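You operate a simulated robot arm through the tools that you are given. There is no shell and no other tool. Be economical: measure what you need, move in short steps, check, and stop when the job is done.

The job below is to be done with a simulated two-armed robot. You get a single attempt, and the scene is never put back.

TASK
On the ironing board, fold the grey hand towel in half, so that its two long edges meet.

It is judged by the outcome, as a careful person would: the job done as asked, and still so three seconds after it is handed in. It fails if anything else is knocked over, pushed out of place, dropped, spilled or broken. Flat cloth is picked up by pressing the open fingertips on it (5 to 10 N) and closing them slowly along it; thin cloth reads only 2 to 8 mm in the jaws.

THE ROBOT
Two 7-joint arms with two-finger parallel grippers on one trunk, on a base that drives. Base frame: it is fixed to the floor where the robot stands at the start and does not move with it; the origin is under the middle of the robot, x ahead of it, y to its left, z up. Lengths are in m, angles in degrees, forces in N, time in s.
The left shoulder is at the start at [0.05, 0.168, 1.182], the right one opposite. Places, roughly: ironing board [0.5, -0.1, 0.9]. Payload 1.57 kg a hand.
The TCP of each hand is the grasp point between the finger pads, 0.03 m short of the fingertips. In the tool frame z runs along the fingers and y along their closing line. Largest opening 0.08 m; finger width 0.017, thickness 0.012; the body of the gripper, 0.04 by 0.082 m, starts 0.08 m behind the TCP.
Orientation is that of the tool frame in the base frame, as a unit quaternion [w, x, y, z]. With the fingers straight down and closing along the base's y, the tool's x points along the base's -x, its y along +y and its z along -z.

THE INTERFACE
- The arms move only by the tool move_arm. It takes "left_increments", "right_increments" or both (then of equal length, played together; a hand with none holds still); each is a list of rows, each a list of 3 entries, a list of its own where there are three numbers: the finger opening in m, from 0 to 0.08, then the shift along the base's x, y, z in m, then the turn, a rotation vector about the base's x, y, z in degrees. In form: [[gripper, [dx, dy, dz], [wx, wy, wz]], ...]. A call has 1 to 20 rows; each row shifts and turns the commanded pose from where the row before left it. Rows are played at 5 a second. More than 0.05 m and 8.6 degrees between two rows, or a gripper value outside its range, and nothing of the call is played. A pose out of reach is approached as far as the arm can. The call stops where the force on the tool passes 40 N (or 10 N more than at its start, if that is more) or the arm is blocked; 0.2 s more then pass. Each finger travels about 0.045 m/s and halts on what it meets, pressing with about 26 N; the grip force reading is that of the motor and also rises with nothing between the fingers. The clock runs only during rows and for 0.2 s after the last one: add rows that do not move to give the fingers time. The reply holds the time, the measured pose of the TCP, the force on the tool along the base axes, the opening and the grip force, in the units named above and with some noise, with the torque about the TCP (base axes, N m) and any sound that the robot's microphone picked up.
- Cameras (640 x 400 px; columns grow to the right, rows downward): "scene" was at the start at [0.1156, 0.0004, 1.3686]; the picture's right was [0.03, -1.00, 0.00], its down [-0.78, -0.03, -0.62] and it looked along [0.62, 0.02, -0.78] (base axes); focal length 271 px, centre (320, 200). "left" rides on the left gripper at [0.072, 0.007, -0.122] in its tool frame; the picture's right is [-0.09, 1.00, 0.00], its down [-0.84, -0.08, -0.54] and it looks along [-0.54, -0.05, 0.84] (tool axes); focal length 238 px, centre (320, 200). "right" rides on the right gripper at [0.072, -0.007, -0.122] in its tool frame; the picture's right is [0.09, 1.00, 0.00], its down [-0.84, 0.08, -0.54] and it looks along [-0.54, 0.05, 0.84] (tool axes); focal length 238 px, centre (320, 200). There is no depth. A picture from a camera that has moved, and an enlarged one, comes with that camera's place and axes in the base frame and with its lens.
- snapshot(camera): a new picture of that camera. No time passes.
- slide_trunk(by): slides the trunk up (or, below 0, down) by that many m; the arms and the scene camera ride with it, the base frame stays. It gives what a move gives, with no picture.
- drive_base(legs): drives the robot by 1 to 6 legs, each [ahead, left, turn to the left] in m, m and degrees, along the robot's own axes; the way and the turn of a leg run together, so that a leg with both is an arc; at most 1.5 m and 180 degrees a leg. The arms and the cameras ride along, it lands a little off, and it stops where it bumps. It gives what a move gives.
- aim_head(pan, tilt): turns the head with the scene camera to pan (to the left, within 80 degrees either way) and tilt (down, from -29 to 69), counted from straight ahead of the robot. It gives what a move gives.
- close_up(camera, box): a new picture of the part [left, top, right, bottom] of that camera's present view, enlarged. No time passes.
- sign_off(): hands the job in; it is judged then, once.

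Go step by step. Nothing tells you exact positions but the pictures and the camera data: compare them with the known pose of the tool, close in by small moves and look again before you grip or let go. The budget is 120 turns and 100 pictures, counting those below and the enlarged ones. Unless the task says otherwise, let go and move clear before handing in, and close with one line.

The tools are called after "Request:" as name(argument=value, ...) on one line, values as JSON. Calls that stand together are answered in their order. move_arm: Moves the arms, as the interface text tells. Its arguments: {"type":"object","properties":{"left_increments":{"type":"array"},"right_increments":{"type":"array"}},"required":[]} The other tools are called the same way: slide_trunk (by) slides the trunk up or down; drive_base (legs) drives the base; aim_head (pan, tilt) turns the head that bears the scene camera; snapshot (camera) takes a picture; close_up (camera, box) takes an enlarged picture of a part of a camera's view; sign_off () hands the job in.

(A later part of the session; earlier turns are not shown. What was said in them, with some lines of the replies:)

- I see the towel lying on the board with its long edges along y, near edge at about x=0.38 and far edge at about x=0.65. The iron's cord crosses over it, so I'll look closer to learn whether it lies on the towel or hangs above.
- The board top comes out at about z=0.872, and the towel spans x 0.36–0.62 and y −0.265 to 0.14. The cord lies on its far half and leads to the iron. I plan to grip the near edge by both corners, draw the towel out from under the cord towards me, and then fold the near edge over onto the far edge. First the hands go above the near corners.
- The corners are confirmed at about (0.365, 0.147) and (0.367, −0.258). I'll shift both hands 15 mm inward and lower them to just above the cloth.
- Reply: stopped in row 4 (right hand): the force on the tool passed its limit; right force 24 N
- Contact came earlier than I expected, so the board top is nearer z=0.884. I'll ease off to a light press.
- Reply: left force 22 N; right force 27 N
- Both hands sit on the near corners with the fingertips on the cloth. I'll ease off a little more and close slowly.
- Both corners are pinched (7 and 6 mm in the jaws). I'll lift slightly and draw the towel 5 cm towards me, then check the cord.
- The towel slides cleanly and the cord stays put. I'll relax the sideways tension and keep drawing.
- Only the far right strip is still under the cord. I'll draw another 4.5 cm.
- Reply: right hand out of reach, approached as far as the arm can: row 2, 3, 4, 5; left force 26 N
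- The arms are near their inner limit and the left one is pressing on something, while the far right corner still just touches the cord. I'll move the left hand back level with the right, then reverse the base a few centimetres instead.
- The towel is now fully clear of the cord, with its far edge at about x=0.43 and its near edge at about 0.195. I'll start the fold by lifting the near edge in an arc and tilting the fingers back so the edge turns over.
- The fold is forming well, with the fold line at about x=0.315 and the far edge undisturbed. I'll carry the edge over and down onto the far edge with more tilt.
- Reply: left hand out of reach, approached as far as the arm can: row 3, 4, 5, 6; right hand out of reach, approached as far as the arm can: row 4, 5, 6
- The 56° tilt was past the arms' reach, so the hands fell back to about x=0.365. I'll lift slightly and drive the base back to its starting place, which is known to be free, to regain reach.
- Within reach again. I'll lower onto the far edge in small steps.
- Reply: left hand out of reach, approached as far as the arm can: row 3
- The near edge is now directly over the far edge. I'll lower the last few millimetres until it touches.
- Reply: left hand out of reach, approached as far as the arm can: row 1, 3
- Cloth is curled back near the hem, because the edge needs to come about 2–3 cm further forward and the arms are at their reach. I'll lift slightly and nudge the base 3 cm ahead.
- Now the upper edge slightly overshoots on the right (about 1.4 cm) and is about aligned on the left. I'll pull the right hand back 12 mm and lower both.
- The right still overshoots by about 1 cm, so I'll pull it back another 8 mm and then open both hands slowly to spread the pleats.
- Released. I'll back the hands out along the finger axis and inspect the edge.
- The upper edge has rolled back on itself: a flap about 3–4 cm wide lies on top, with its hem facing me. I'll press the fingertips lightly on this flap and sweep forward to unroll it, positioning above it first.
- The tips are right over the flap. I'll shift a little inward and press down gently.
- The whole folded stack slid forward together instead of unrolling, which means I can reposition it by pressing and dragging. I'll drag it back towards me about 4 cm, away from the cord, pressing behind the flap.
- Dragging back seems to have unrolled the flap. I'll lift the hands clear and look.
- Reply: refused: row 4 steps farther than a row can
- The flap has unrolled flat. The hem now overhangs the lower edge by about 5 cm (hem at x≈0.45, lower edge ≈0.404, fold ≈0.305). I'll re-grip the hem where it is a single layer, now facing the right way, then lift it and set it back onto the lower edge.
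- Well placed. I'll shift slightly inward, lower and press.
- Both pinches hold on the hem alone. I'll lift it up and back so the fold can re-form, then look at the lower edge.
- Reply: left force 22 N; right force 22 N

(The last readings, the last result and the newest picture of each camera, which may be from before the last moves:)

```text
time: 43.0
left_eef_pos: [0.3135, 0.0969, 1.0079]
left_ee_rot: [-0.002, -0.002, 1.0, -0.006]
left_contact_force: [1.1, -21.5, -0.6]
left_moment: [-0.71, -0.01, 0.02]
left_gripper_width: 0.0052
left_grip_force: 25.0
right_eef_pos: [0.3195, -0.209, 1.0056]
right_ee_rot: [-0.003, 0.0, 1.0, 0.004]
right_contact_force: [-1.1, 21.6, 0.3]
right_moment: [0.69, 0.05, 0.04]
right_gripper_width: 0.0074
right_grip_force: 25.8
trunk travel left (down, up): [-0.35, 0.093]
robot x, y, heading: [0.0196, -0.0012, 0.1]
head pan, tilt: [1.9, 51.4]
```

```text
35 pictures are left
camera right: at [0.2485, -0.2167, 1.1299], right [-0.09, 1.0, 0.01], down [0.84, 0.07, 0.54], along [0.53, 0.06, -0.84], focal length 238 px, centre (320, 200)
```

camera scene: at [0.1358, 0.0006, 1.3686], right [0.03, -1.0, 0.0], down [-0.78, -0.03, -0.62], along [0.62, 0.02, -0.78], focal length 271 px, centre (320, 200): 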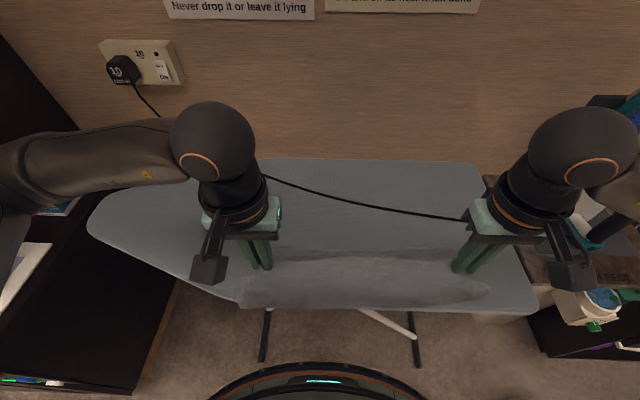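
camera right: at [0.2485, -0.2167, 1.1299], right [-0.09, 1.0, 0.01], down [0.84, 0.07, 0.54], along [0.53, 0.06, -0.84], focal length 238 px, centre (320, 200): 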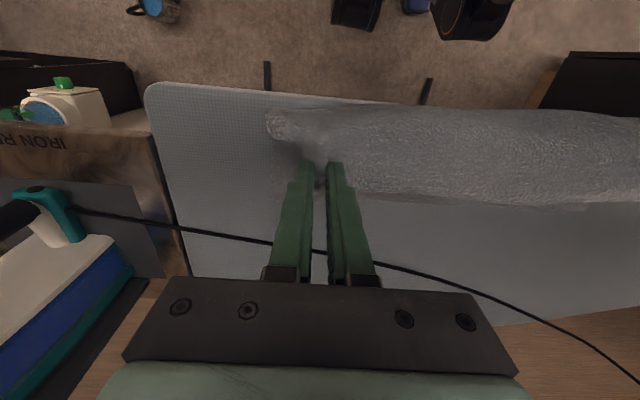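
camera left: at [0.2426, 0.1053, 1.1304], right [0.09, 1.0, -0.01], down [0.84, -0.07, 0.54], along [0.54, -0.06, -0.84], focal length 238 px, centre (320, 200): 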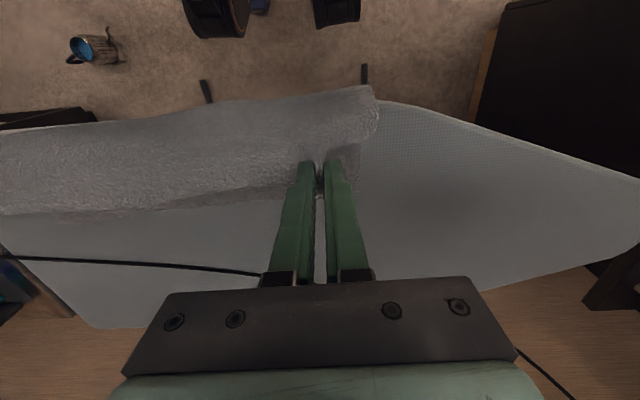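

Request:
move_arm(left_increments=[[0, [0, -0.003, 0], [0, 0, 0]], [0, [0, 0, 0], [0, 0, 0]]], right_increments=[[0, [0, 0.003, 0], [0, 0, 0]], [0, [0, 0, 0], [0, 0, 0]]])

Request:
close_up(camera="left", box=[180, 70, 420, 230])

Request:
close_up(camera="right", box=[220, 80, 460, 240])

Request:
close_up(camera="scene", box=[220, 210, 500, 320])

```text
time: 43.6
left_eef_pos: [0.3134, 0.0948, 1.0071]
left_ee_rot: [-0.002, -0.002, 1.0, -0.003]
left_contact_force: [1.0, -16.6, -0.6]
left_moment: [-0.49, -0.01, 0.02]
left_gripper_width: 0.0052
left_grip_force: 25.3
right_eef_pos: [0.319, -0.2061, 1.0066]
right_ee_rot: [-0.004, 0.001, 1.0, 0.003]
right_contact_force: [-1.1, 15.6, 0.3]
right_moment: [0.52, 0.02, 0.09]
right_gripper_width: 0.007
right_grip_force: 26.3
trunk travel left (down, up): [-0.35, 0.093]
robot x, y, heading: [0.0234, 0.0, 0.2]
head pan, tilt: [1.9, 51.4]
```

```text
2.50 times, centred on (300, 150) of left
camera zoom: at [0.2429, 0.1031, 1.1302], right [0.09, 1.0, -0.01], down [0.84, -0.07, 0.54], along [0.54, -0.05, -0.84], focal length 596 px, centre (370, 325)
```

zoom: 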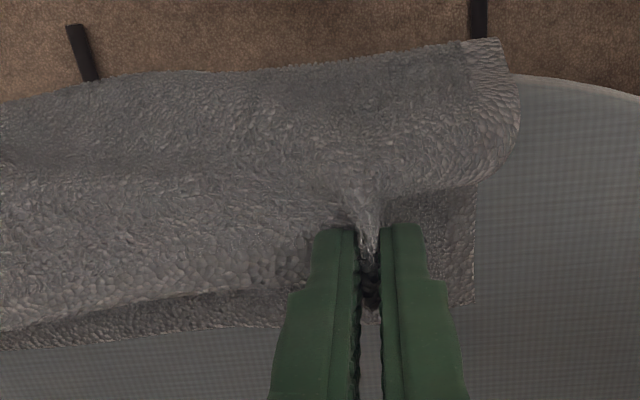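

```text
2.50 times, centred on (340, 160) of right
camera zoom: at [0.2492, -0.2141, 1.13], right [-0.09, 1.0, 0.01], down [0.84, 0.07, 0.54], along [0.53, 0.05, -0.84], focal length 596 px, centre (270, 300)
```

zoom: 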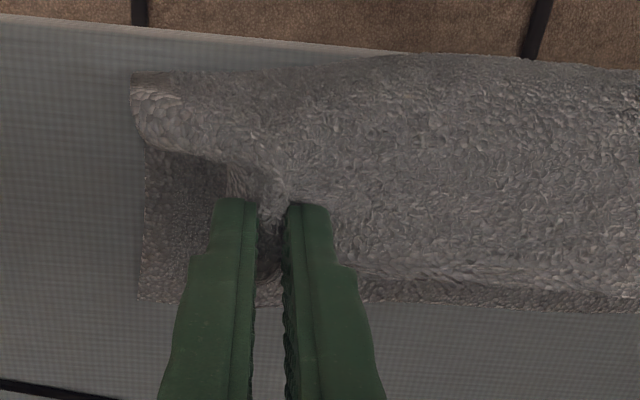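

```text
2.29 times, centred on (360, 265) of scene
camera zoom: at [0.1356, 0.0005, 1.3686], right [0.03, -1.0, 0.0], down [-0.78, -0.03, -0.62], along [0.62, 0.02, -0.78], focal length 619 px, centre (229, 51)
```

zoom: 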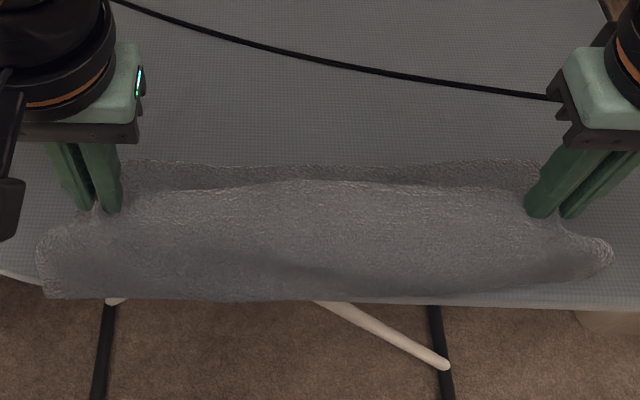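

I can clearly see the lower layer's far edge, at x≈0.390 on the left and 0.407 on the right. I'll bring the hem forward and down so it lands on that edge.

Request:
move_arm(left_increments=[[0, [0.01, 0, -0.005], [0, 0, 0]], [0, [0.01, 0, -0.008], [0, 0, 0]], [0, [0.012, 0, -0.012], [0, 0, 0]], [0, [0.012, 0, -0.015], [0, 0, 0]], [0, [0.011, 0, -0.016], [0, 0, 0]], [0, [0.008, 0, -0.014], [0, 0, 0]], [0, [0.005, 0, -0.011], [0, 0, 0]], [0, [0, 0, 0], [0, 0, 0]]], right_increments=[[0, [0.01, 0, -0.005], [0, 0, 0]], [0, [0.01, 0, -0.008], [0, 0, 0]], [0, [0.012, 0, -0.012], [0, 0, 0]], [0, [0.012, 0, -0.015], [0, 0, 0]], [0, [0.011, 0, -0.016], [0, 0, 0]], [0, [0.008, 0, -0.014], [0, 0, 0]], [0, [0.005, 0, -0.011], [0, 0, 0]], [0, [0, 0, 0], [0, 0, 0]]])

Request:
close_up(camera="left", box=[180, 70, 420, 230])

Request:
close_up(camera="right", box=[220, 80, 460, 240])

Request:
close_up(camera="scene", box=[220, 210, 500, 320])

```text
time: 45.4
left_eef_pos: [0.3842, 0.0959, 0.9265]
left_ee_rot: [-0.003, -0.001, 1.0, -0.005]
left_contact_force: [1.3, -17.0, 0.5]
left_moment: [-0.55, -0.04, 0.03]
left_gripper_width: 0.0049
left_grip_force: 25.3
right_eef_pos: [0.3883, -0.2055, 0.9242]
right_ee_rot: [-0.004, 0.0, 1.0, 0.003]
right_contact_force: [-0.9, 17.4, 0.5]
right_moment: [0.53, 0.05, 0.05]
right_gripper_width: 0.0067
right_grip_force: 25.7
trunk travel left (down, up): [-0.35, 0.093]
robot x, y, heading: [0.0147, -0.0014, -0.1]
head pan, tilt: [1.9, 51.4]
```

```text
2.50 times, centred on (300, 150) of left
camera zoom: at [0.3125, 0.1043, 1.0486], right [0.09, 1.0, -0.01], down [0.84, -0.07, 0.54], along [0.54, -0.06, -0.84], focal length 596 px, centre (370, 325)
```

zoom: 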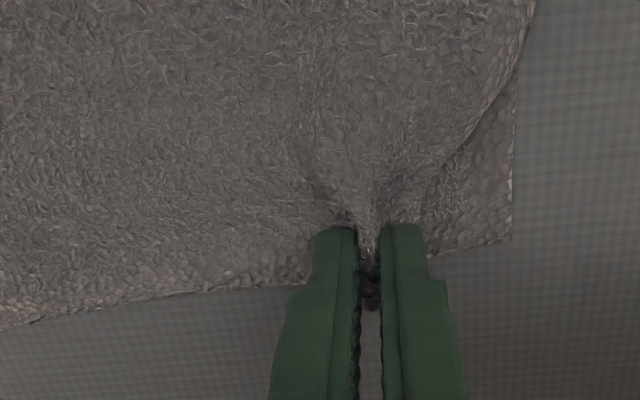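

```text
2.50 times, centred on (340, 160) of right
camera zoom: at [0.3176, -0.2135, 1.0484], right [-0.09, 1.0, 0.0], down [0.84, 0.08, 0.54], along [0.53, 0.05, -0.84], focal length 596 px, centre (270, 300)
```

zoom: 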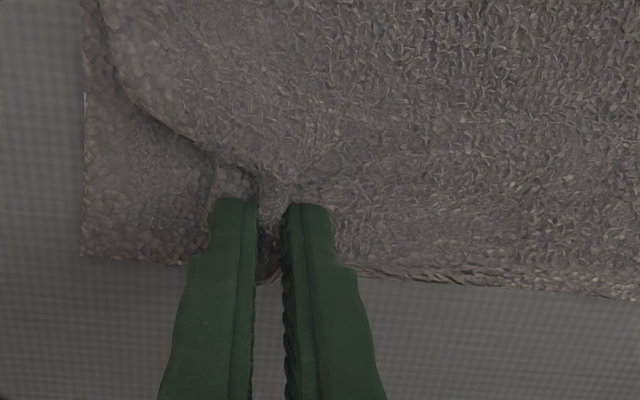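

```text
2.29 times, centred on (360, 265) of scene
camera zoom: at [0.1356, 0.0005, 1.3686], right [0.03, -1.0, 0.0], down [-0.78, -0.03, -0.62], along [0.62, 0.02, -0.78], focal length 619 px, centre (229, 51)
```

zoom: 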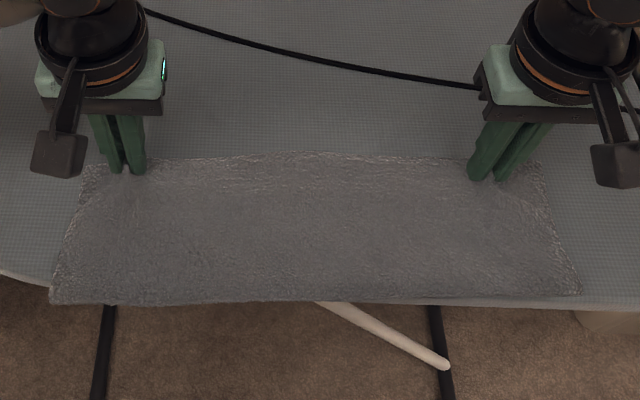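

The hem is now right over the lower edge on both sides. I'll lower the last bit and open slowly to spread the pleats.

Request:
move_arm(left_increments=[[0, [0.001, 0, -0.004], [0, 0, 0]], [0, [0.001, 0, -0.004], [0, 0, 0]], [0, [0, 0, -0.002], [0, 0, 0]], [0.007, [0, 0, 0], [0, 0, 0]], [0.01, [0, 0, 0], [0, 0, 0]], [0.015, [0, 0, 0], [0, 0, 0]], [0.02, [0, 0, 0], [0, 0, 0]], [0.025, [0, 0, 0], [0, 0, 0]], [0.03, [0, 0, 0], [0, 0, 0]], [0.035, [0, 0, 0], [0, 0, 0]], [0.04, [0, 0, 0], [0, 0, 0]], [0.045, [0, 0, 0], [0, 0, 0]], [0.045, [0, 0, 0], [0, 0, 0]]], right_increments=[[0, [0.001, 0, -0.003], [0, 0, 0]], [0, [0.001, 0, -0.003], [0, 0, 0]], [0, [0, 0, -0.001], [0, 0, 0]], [0.009, [0, 0, 0], [0, 0, 0]], [0.012, [0, 0, 0], [0, 0, 0]], [0.016, [0, 0, 0], [0, 0, 0]], [0.02, [0, 0, 0], [0, 0, 0]], [0.025, [0, 0, 0], [0, 0, 0]], [0.03, [0, 0, 0], [0, 0, 0]], [0.035, [0, 0, 0], [0, 0, 0]], [0.04, [0, 0, 0], [0, 0, 0]], [0.045, [0, 0, 0], [0, 0, 0]], [0.045, [0, 0, 0], [0, 0, 0]]])

Request:
close_up(camera="left", box=[180, 70, 420, 230])

Request:
close_up(camera="right", box=[220, 80, 460, 240])

```text
time: 48.2
left_eef_pos: [0.3852, 0.0961, 0.9155]
left_ee_rot: [-0.002, -0.002, 1.0, -0.002]
left_contact_force: [0.4, 3.3, 4.7]
left_moment: [0.01, -0.01, -0.01]
left_gripper_width: 0.0423
left_grip_force: 0.0
right_eef_pos: [0.389, -0.2052, 0.918]
right_ee_rot: [-0.004, 0.001, 1.0, 0.0]
right_contact_force: [0.1, 0.8, 0.8]
right_moment: [0.02, 0.0, 0.03]
right_gripper_width: 0.0443
right_grip_force: 0.1
trunk travel left (down, up): [-0.35, 0.093]
robot x, y, heading: [0.019, -0.0015, 0.2]
head pan, tilt: [1.9, 51.4]
```

```text
2.50 times, centred on (300, 150) of left
camera zoom: at [0.3136, 0.1044, 1.0385], right [0.09, 1.0, 0.0], down [0.84, -0.07, 0.54], along [0.53, -0.05, -0.84], focal length 596 px, centre (370, 325)
```

zoom: 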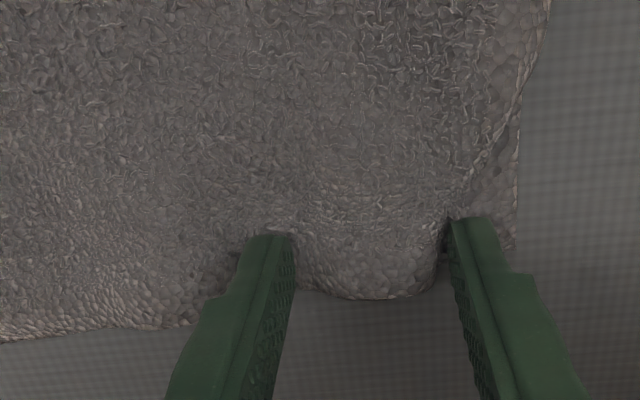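

```text
2.50 times, centred on (340, 160) of right
camera zoom: at [0.319, -0.2133, 1.0423], right [-0.09, 1.0, 0.0], down [0.84, 0.08, 0.54], along [0.53, 0.05, -0.84], focal length 596 px, centre (270, 300)
```

zoom: 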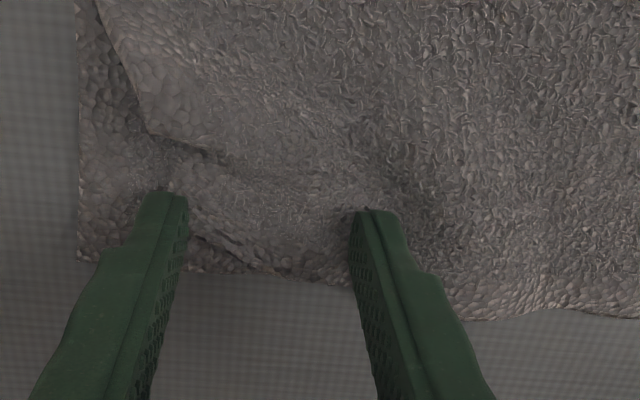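

Released. I'll raise the hands and inspect.

Request:
move_arm(left_increments=[[0.045, [0, 0, 0.01], [0, 0, 0]], [0.045, [0, 0, 0.02], [0, 0, 0]], [0.045, [0, 0, 0.035], [0, 0, 0]], [0.045, [0, 0.01, 0.04], [0, 0, 0]], [0.045, [0, 0.03, 0.03], [0, 0, 0]], [0.045, [-0.02, 0.03, 0], [0, 0, 0]], [0.045, [-0.02, 0.03, 0], [0, 0, 0]], [0.045, [0, 0, 0], [0, 0, 0]]], right_increments=[[0.045, [0, 0, 0.01], [0, 0, 0]], [0.045, [0, 0, 0.02], [0, 0, 0]], [0.045, [0, 0, 0.035], [0, 0, 0]], [0.045, [0, -0.01, 0.04], [0, 0, 0]], [0.045, [0, -0.03, 0.03], [0, 0, 0]], [0.045, [-0.02, -0.02, 0], [0, 0, 0]], [0.045, [-0.02, -0.02, 0], [0, 0, 0]], [0.045, [0, 0, 0], [0, 0, 0]]])

Request:
close_up(camera="scene", box=[220, 220, 500, 330])

Request:
snapshot(camera="left")

Request:
snapshot(camera="right")

```text
time: 50.0
left_eef_pos: [0.3464, 0.196, 1.0499]
left_ee_rot: [-0.002, -0.001, 1.0, -0.002]
left_contact_force: [0.7, 1.2, 0.1]
left_moment: [0.02, 0.05, 0.01]
left_gripper_width: 0.0453
left_grip_force: 0.0
right_eef_pos: [0.3502, -0.2883, 1.0561]
right_ee_rot: [-0.005, 0.002, 1.0, 0.001]
right_contact_force: [-0.2, 1.0, 0.2]
right_moment: [-0.01, 0.01, -0.01]
right_gripper_width: 0.0449
right_grip_force: 0.0
trunk travel left (down, up): [-0.35, 0.093]
robot x, y, heading: [0.0209, -0.0007, 0.1]
head pan, tilt: [1.9, 51.4]
```

```text
2.29 times, centred on (360, 275) of scene
camera zoom: at [0.136, 0.0004, 1.3685], right [0.03, -1.0, 0.0], down [-0.78, -0.03, -0.62], along [0.62, 0.02, -0.78], focal length 619 px, centre (229, 29)
```

zoom: 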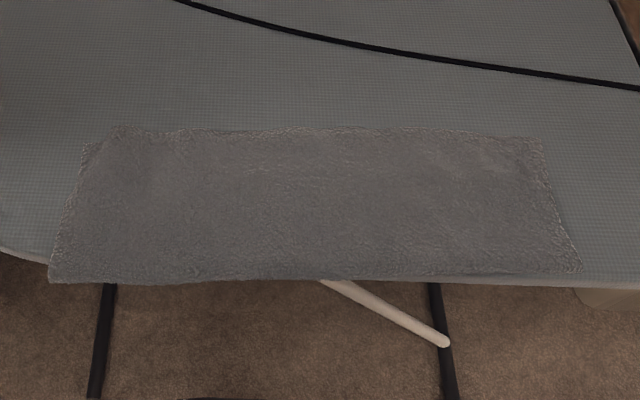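

```text
25 pictures are left
camera left: at [0.2745, 0.2039, 1.1728], right [0.09, 1.0, 0.0], down [0.84, -0.07, 0.54], along [0.53, -0.05, -0.84], focal length 238 px, centre (320, 200)
```

left: 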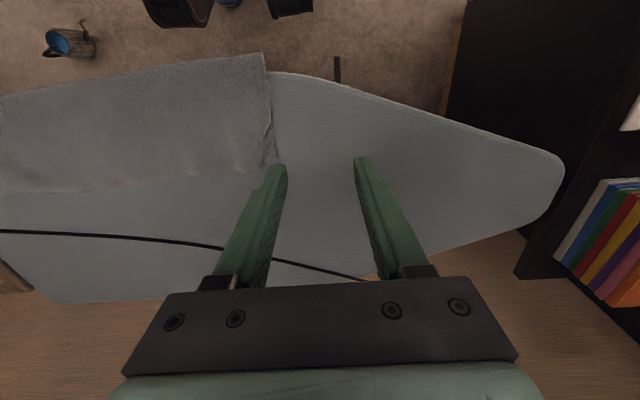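

```text
24 pictures are left
camera right: at [0.2796, -0.2955, 1.1801], right [-0.09, 1.0, 0.0], down [0.84, 0.08, 0.54], along [0.53, 0.05, -0.84], focal length 238 px, centre (320, 200)
```

right: 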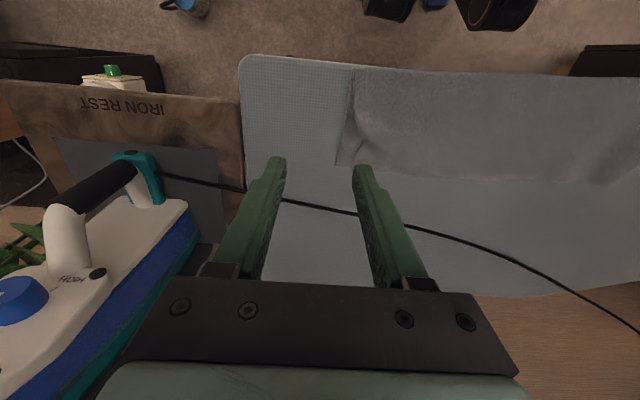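

Request:
close_up(camera="scene", box=[240, 262, 340, 322])

Request:
close_up(camera="scene", box=[390, 262, 490, 322])

Request:
close_up(camera="right", box=[320, 60, 640, 200])

```text
6.40 times, centred on (290, 292) of scene
camera zoom: at [0.136, 0.0004, 1.3685], right [0.03, -1.0, 0.0], down [-0.78, -0.03, -0.62], along [0.62, 0.02, -0.78], focal length 1734 px, centre (512, -389)
```

zoom: 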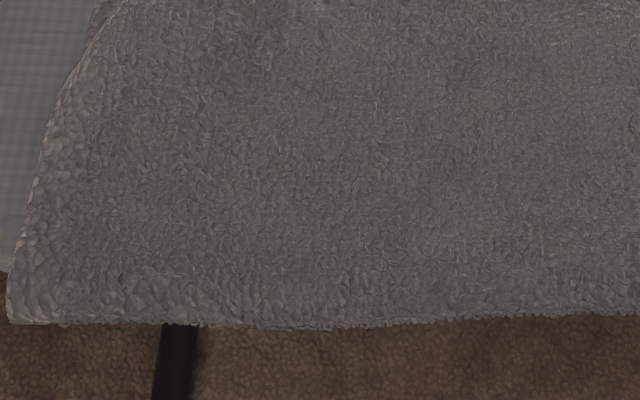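

```text
6.40 times, centred on (440, 292) of scene
camera zoom: at [0.136, 0.0004, 1.3685], right [0.03, -1.0, 0.0], down [-0.78, -0.03, -0.62], along [0.62, 0.02, -0.78], focal length 1734 px, centre (-448, -389)
```

zoom: 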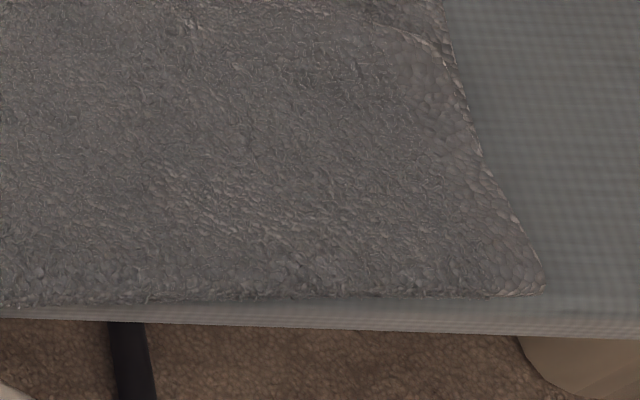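

```text
2.00 times, centred on (480, 130) of right
camera zoom: at [0.2796, -0.2955, 1.1801], right [-0.09, 1.0, 0.0], down [0.84, 0.08, 0.54], along [0.53, 0.05, -0.84], focal length 477 px, centre (0, 340)
```

zoom: 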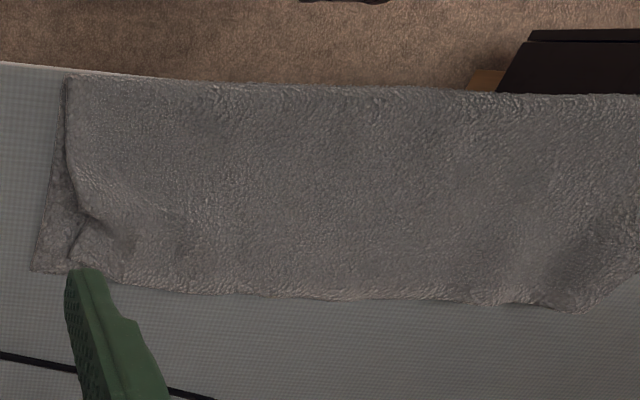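

The fold is good, but both upper corners are pulled about 1.5 cm inward by the released pleats, and the fold overhangs the board's near rim slightly. I'll first press near the corners and stretch them outward, then push the stack forward a bit.

Request:
move_arm(left_increments=[[0.03, [0.012, -0.027, -0.03], [0, 0, 0]], [0.03, [0.012, -0.027, -0.03], [0, 0, 0]], [0.03, [0.01, -0.027, -0.03], [0, 0, 0]], [0.03, [0, 0, -0.03], [0, 0, 0]], [0.03, [0, 0, -0.01], [0, 0, 0]], [0.03, [0, 0, -0.003], [0, 0, 0]], [0.03, [0, 0, 0], [0, 0, 0]]], right_increments=[[0.03, [0.013, 0.022, -0.03], [0, 0, 0]], [0.03, [0.013, 0.022, -0.03], [0, 0, 0]], [0.03, [0.01, 0.021, -0.03], [0, 0, 0]], [0.03, [0, 0, -0.033], [0, 0, 0]], [0.03, [0, 0, -0.01], [0, 0, 0]], [0.03, [0, 0, -0.003], [0, 0, 0]], [0.03, [0, 0, 0], [0, 0, 0]]])

Request:
snapshot(camera="left")

Request:
snapshot(camera="right")

```text
time: 51.6
left_eef_pos: [0.3797, 0.1166, 0.9184]
left_ee_rot: [-0.003, -0.003, 1.0, -0.002]
left_contact_force: [-0.7, -0.1, 3.2]
left_moment: [-0.05, 0.03, -0.04]
left_gripper_width: 0.0298
left_grip_force: 0.0
right_eef_pos: [0.3862, -0.2224, 0.9181]
right_ee_rot: [-0.003, 0.0, 1.0, 0.0]
right_contact_force: [0.8, -0.4, 0.3]
right_moment: [0.0, 0.0, -0.08]
right_gripper_width: 0.0299
right_grip_force: 0.0
trunk travel left (down, up): [-0.35, 0.093]
robot x, y, heading: [0.0178, 0.0002, -0.0]
head pan, tilt: [1.9, 51.4]
```

```text
20 pictures are left
camera left: at [0.3081, 0.1227, 1.0409], right [0.09, 1.0, 0.0], down [0.84, -0.07, 0.54], along [0.54, -0.05, -0.84], focal length 238 px, centre (320, 200)
```

left: 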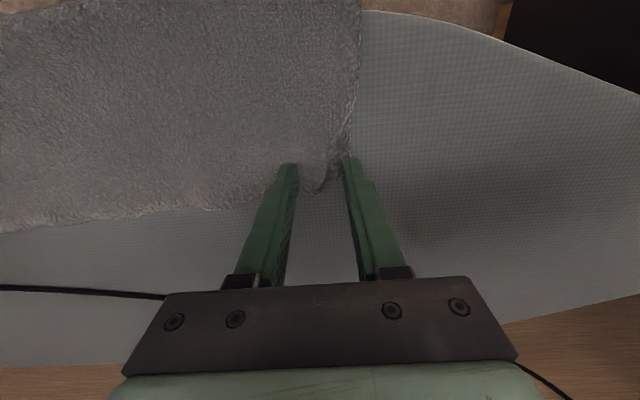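

```text
19 pictures are left
camera right: at [0.3154, -0.2299, 1.0417], right [-0.09, 1.0, 0.0], down [0.84, 0.08, 0.54], along [0.53, 0.05, -0.84], focal length 238 px, centre (320, 200)
```

right: 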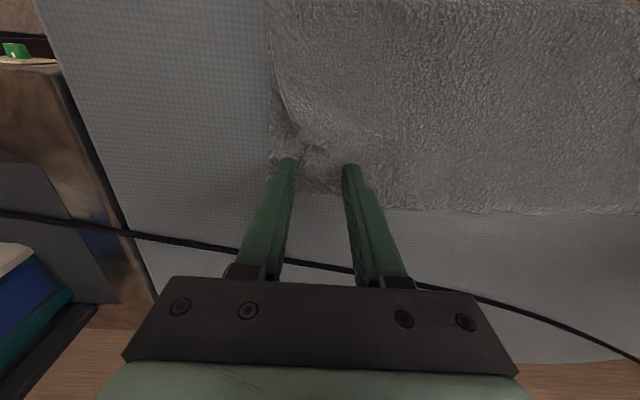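

Request:
move_arm(left_increments=[[0.03, [0, 0, 0.012], [0, 0, 0]], [0.025, [-0.01, -0.016, 0], [0, 0, 0]], [0.025, [0, 0, -0.009], [0, 0, 0]], [0.025, [0, 0, -0.004], [0, 0, 0]], [0.025, [0, 0.004, 0], [0, 0, 0]], [0.025, [0, 0.005, 0], [0, 0, 0]], [0.025, [0, 0.005, 0], [0, 0, 0]], [0.025, [0, 0.003, 0], [0, 0, 0]], [0.025, [0, 0, 0], [0, 0, 0]]], right_increments=[[0.03, [0, 0, 0.012], [0, 0, 0]], [0.025, [-0.01, 0.012, 0], [0, 0, 0]], [0.025, [0, 0, -0.01], [0, 0, 0]], [0.025, [0, 0, -0.005], [0, 0, 0]], [0.025, [0, -0.004, 0], [0, 0, 0]], [0.025, [0, -0.005, 0], [0, 0, 0]], [0.025, [0, -0.005, 0], [0, 0, 0]], [0.025, [0, -0.003, 0], [0, 0, 0]], [0.025, [0, 0, 0], [0, 0, 0]]])

Request:
snapshot(camera="left")

Request:
snapshot(camera="right")

```text
time: 53.6
left_eef_pos: [0.3703, 0.1159, 0.9164]
left_ee_rot: [-0.002, -0.002, 1.0, -0.003]
left_contact_force: [1.3, -2.2, 2.4]
left_moment: [-0.11, -0.01, -0.02]
left_gripper_width: 0.0268
left_grip_force: 1.6
right_eef_pos: [0.3743, -0.2258, 0.9162]
right_ee_rot: [-0.003, 0.001, 1.0, 0.001]
right_contact_force: [-0.2, 6.3, 9.3]
right_moment: [0.23, -0.04, 0.04]
right_gripper_width: 0.0256
right_grip_force: 2.3
trunk travel left (down, up): [-0.35, 0.093]
robot x, y, heading: [0.0203, -0.0022, -0.2]
head pan, tilt: [1.9, 51.4]
```

```text
18 pictures are left
camera left: at [0.2979, 0.1243, 1.0401], right [0.09, 1.0, -0.01], down [0.84, -0.07, 0.54], along [0.54, -0.05, -0.84], focal length 238 px, centre (320, 200)
```

left: 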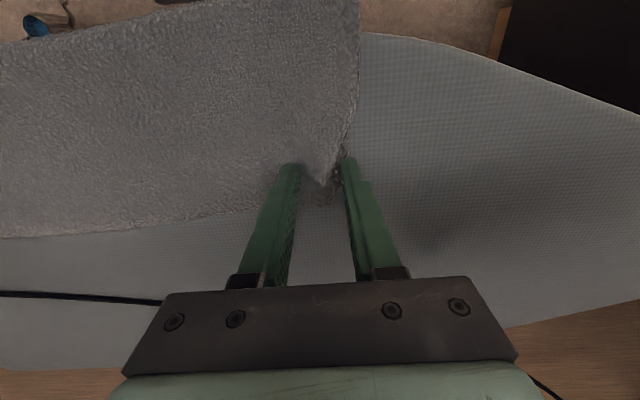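

```text
17 pictures are left
camera right: at [0.3046, -0.2337, 1.0391], right [-0.09, 1.0, 0.0], down [0.84, 0.08, 0.54], along [0.53, 0.05, -0.84], focal length 238 px, centre (320, 200)
```

right: 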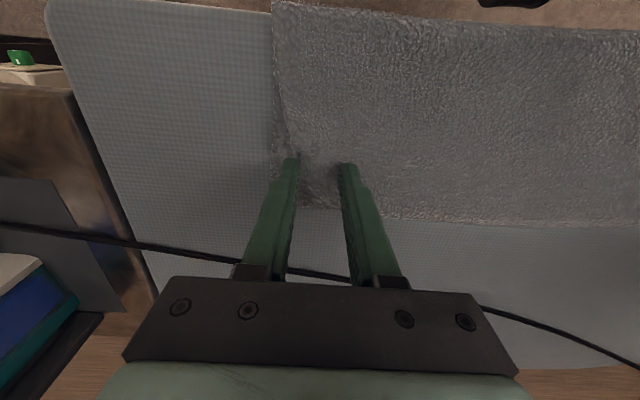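

The corners have spread. Now I'll press on the stack near its middle and push it about 2.5 cm forward, so the fold line rests fully on the board.

Request:
move_arm(left_increments=[[0.03, [0, 0, 0.02], [0, 0, 0]], [0.045, [-0.028, -0.03, 0], [0, 0, 0]], [0.05, [0, 0, -0.014], [0, 0, 0]], [0.05, [0, 0, -0.006], [0, 0, 0]], [0.05, [0, 0, -0.001], [0, 0, 0]], [0.05, [0.005, 0, 0], [0, 0, 0]], [0.05, [0.006, 0, 0], [0, 0, 0]], [0.05, [0.006, 0, 0], [0, 0, 0]], [0.05, [0.006, 0, 0], [0, 0, 0]], [0.05, [0.005, 0, 0], [0, 0, 0]], [0.05, [0, 0, 0], [0, 0, 0]]], right_increments=[[0.03, [0, 0, 0.02], [0, 0, 0]], [0.045, [-0.028, 0.03, 0], [0, 0, 0]], [0.05, [0, 0, -0.014], [0, 0, 0]], [0.05, [0, 0, -0.006], [0, 0, 0]], [0.05, [0, 0, 0], [0, 0, 0]], [0.05, [0.005, 0, 0], [0, 0, 0]], [0.05, [0.005, 0, 0], [0, 0, 0]], [0.05, [0.004, 0, 0], [0, 0, 0]], [0.05, [0.004, 0, 0], [0, 0, 0]], [0.05, [0.004, 0, 0], [0, 0, 0]], [0.05, [0, 0, 0], [0, 0, 0]]])

Request:
close_up(camera="scene", box=[220, 220, 500, 330])

```text
time: 56.0
left_eef_pos: [0.3689, 0.0868, 0.9171]
left_ee_rot: [-0.002, -0.002, 1.0, -0.002]
left_contact_force: [-3.7, 1.1, 5.6]
left_moment: [0.1, 0.09, 0.11]
left_gripper_width: 0.0499
left_grip_force: 0.0
right_eef_pos: [0.3684, -0.1953, 0.9158]
right_ee_rot: [-0.003, 0.0, 1.0, 0.0]
right_contact_force: [-8.0, -0.2, 14.2]
right_moment: [-0.06, 0.26, -0.01]
right_gripper_width: 0.0494
right_grip_force: 0.1
trunk travel left (down, up): [-0.35, 0.093]
robot x, y, heading: [0.0182, -0.0009, 0.0]
head pan, tilt: [1.9, 51.4]
```

```text
2.29 times, centred on (360, 275) of scene
camera zoom: at [0.1333, 0.0009, 1.3688], right [0.03, -1.0, 0.0], down [-0.78, -0.03, -0.63], along [0.63, 0.02, -0.78], focal length 619 px, centre (229, 29)
```

zoom: 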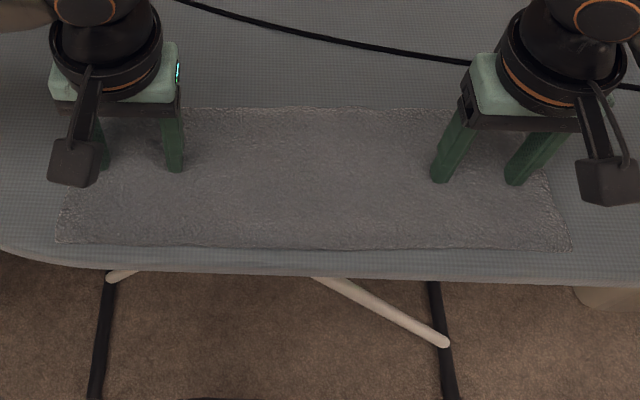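

The stack is now fully on the board. I'll raise the hands and check the edges.

Request:
move_arm(left_increments=[[0.05, [0, 0, 0.01], [0, 0, 0]], [0.05, [0, 0, 0.035], [0, 0, 0]], [0.05, [-0.02, 0, 0.04], [0, 0, 0]], [0.05, [-0.03, 0.02, 0.03], [0, 0, 0]], [0.05, [-0.03, 0.03, 0.01], [0, 0, 0]], [0.05, [0, 0.03, 0], [0, 0, 0]], [0.05, [0, 0, 0], [0, 0, 0]]], right_increments=[[0.05, [0, 0, 0.01], [0, 0, 0]], [0.05, [0, 0, 0.035], [0, 0, 0]], [0.05, [-0.02, 0, 0.04], [0, 0, 0]], [0.05, [-0.03, -0.02, 0.03], [0, 0, 0]], [0.05, [-0.02, -0.03, 0.01], [0, 0, 0]], [0.05, [0, -0.03, 0], [0, 0, 0]], [0.05, [0, 0, 0], [0, 0, 0]]])

Request:
close_up(camera="scene", box=[220, 220, 500, 330])

Request:
close_up(camera="right", box=[300, 60, 620, 220])

Request:
close_up(camera="left", box=[20, 60, 340, 220])

```text
time: 57.6
left_eef_pos: [0.2907, 0.168, 1.041]
left_ee_rot: [-0.003, -0.002, 1.0, -0.002]
left_contact_force: [-1.2, -0.3, -0.8]
left_moment: [0.02, -0.02, -0.01]
left_gripper_width: 0.0498
left_grip_force: 0.1
right_eef_pos: [0.2984, -0.2779, 1.039]
right_ee_rot: [-0.004, 0.0, 1.0, 0.001]
right_contact_force: [-0.3, -0.1, -0.1]
right_moment: [0.0, -0.01, -0.02]
right_gripper_width: 0.0497
right_grip_force: 0.1
trunk travel left (down, up): [-0.35, 0.093]
robot x, y, heading: [0.02, 0.001, 0.1]
head pan, tilt: [1.9, 51.4]
```

```text
2.29 times, centred on (360, 275) of scene
camera zoom: at [0.1358, 0.0005, 1.3686], right [0.03, -1.0, 0.0], down [-0.78, -0.03, -0.62], along [0.62, 0.02, -0.78], focal length 619 px, centre (229, 29)
```

zoom: 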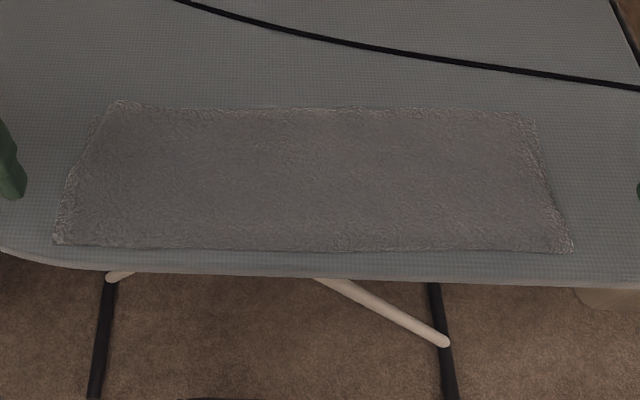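

```text
2.00 times, centred on (460, 140) of right
camera zoom: at [0.2275, -0.2852, 1.1631], right [-0.09, 1.0, 0.0], down [0.84, 0.08, 0.54], along [0.53, 0.05, -0.84], focal length 477 px, centre (40, 320)
```

zoom: 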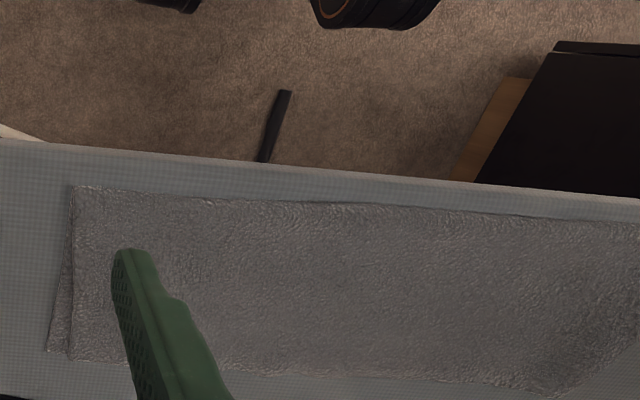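

```text
2.00 times, centred on (180, 140) of left
camera zoom: at [0.2192, 0.1761, 1.1644], right [0.09, 1.0, 0.0], down [0.84, -0.07, 0.54], along [0.54, -0.05, -0.84], focal length 477 px, centre (600, 320)
```

zoom: 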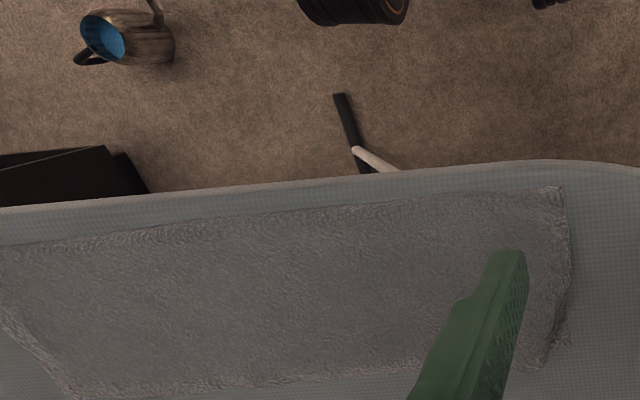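

Request:
close_up(camera="scene", box=[245, 245, 345, 305])

Request:
close_up(camera="scene", box=[380, 245, 480, 305])

```text
6.40 times, centred on (295, 275) of scene
camera zoom: at [0.1358, 0.0005, 1.3686], right [0.03, -1.0, 0.0], down [-0.78, -0.03, -0.62], along [0.62, 0.02, -0.78], focal length 1734 px, centre (480, -280)
```

zoom: 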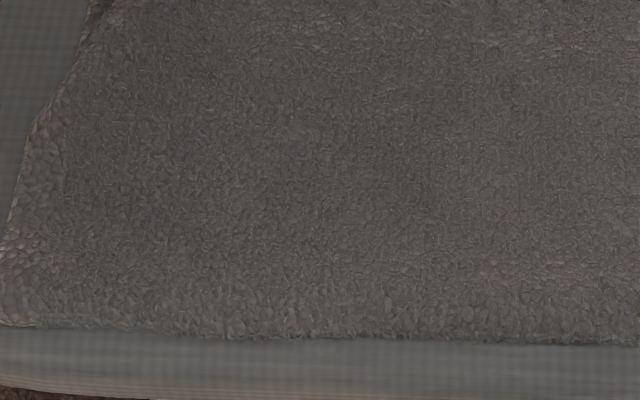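

```text
6.40 times, centred on (430, 275) of scene
camera zoom: at [0.1358, 0.0005, 1.3686], right [0.03, -1.0, 0.0], down [-0.78, -0.03, -0.62], along [0.62, 0.02, -0.78], focal length 1734 px, centre (-384, -280)
```

zoom: 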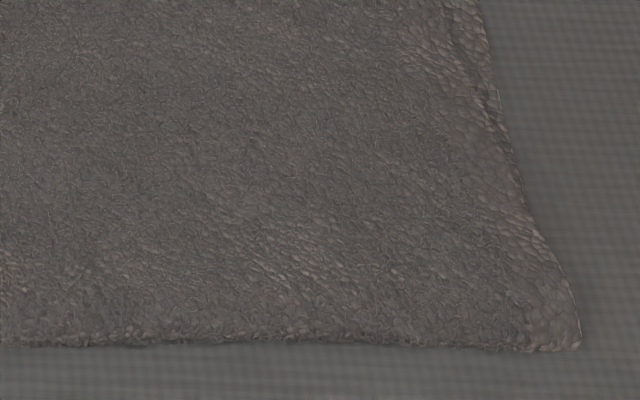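

Request:
close_up(camera="scene", box=[250, 255, 350, 280])

Request:
close_up(camera="scene", box=[370, 255, 470, 280])

```text
6.40 times, centred on (300, 268) of scene
camera zoom: at [0.1358, 0.0005, 1.3686], right [0.03, -1.0, 0.0], down [-0.78, -0.03, -0.62], along [0.62, 0.02, -0.78], focal length 1734 px, centre (448, -232)
```

zoom: 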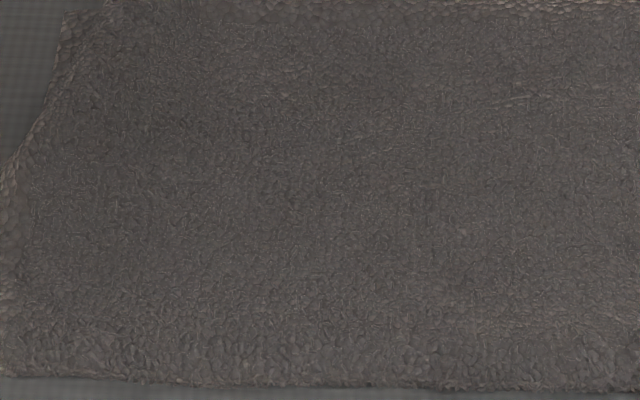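

```text
6.40 times, centred on (420, 268) of scene
camera zoom: at [0.1358, 0.0005, 1.3686], right [0.03, -1.0, 0.0], down [-0.78, -0.03, -0.62], along [0.62, 0.02, -0.78], focal length 1734 px, centre (-320, -232)
```

zoom: 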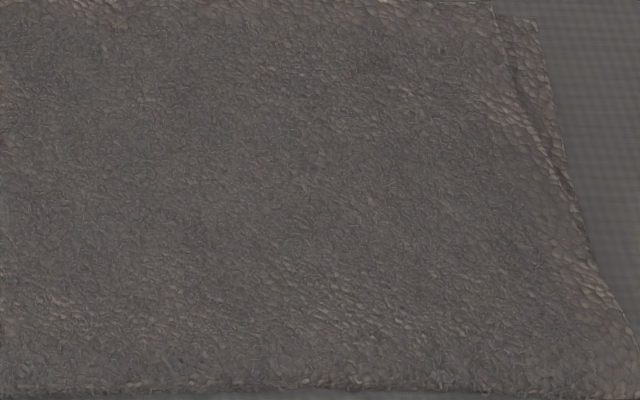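

The edges meet within about 1 cm along the length, the towel lies flat on the board, and the cord lies free beyond it. One last look at the whole scene before handing in.

Request:
move_arm(left_increments=[[0.05, [0, 0.02, 0.03], [0, 0, 0]], [0.05, [0, 0.02, 0.03], [0, 0, 0]], [0.05, [0, 0, 0], [0, 0, 0]]], right_increments=[[0.05, [0, -0.02, 0.03], [0, 0, 0]], [0.05, [0, -0.01, 0.03], [0, 0, 0]], [0.05, [0, 0, 0], [0, 0, 0]]])

Request:
snapshot(camera="scene")

Request:
snapshot(camera="left")

```text
time: 58.4
left_eef_pos: [0.2902, 0.2078, 1.1023]
left_ee_rot: [-0.002, -0.002, 1.0, -0.003]
left_contact_force: [-0.6, 0.9, -0.5]
left_moment: [0.01, 0.01, 0.01]
left_gripper_width: 0.0498
left_grip_force: 0.1
right_eef_pos: [0.2989, -0.3081, 1.1002]
right_ee_rot: [-0.005, 0.001, 1.0, 0.001]
right_contact_force: [-1.1, 0.2, -0.1]
right_moment: [0.01, 0.01, -0.02]
right_gripper_width: 0.05
right_grip_force: 0.1
trunk travel left (down, up): [-0.35, 0.093]
robot x, y, heading: [0.0188, -0.0013, 0.4]
head pan, tilt: [1.9, 51.4]
```

```text
8 pictures are left
camera scene: at [0.1359, 0.0004, 1.3685], right [0.03, -1.0, 0.0], down [-0.78, -0.03, -0.62], along [0.62, 0.02, -0.78], focal length 271 px, centre (320, 200)
```

scene: 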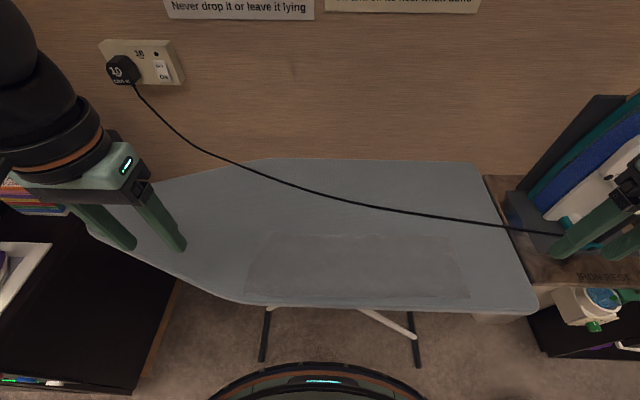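

```text
7 pictures are left
camera left: at [0.2192, 0.216, 1.2255], right [0.09, 1.0, 0.0], down [0.84, -0.07, 0.54], along [0.54, -0.05, -0.84], focal length 238 px, centre (320, 200)
```

left: 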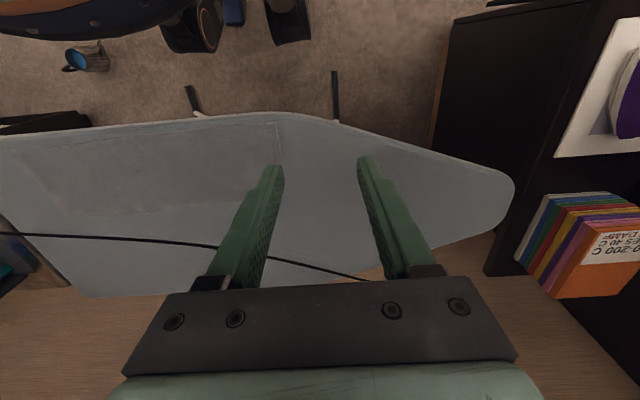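

The towel lies folded flat on the board, the cord, iron and everything else look undisturbed, and both hands are clear, so I'm handing in.

Request:
sign_off()

```text
The job is handed in.
```

The grey towel is folded in half lengthwise on the ironing board. Its long edges meet to within about 1 cm, at worst roughly 1.4 cm at the left end, and nothing else looked disturbed.
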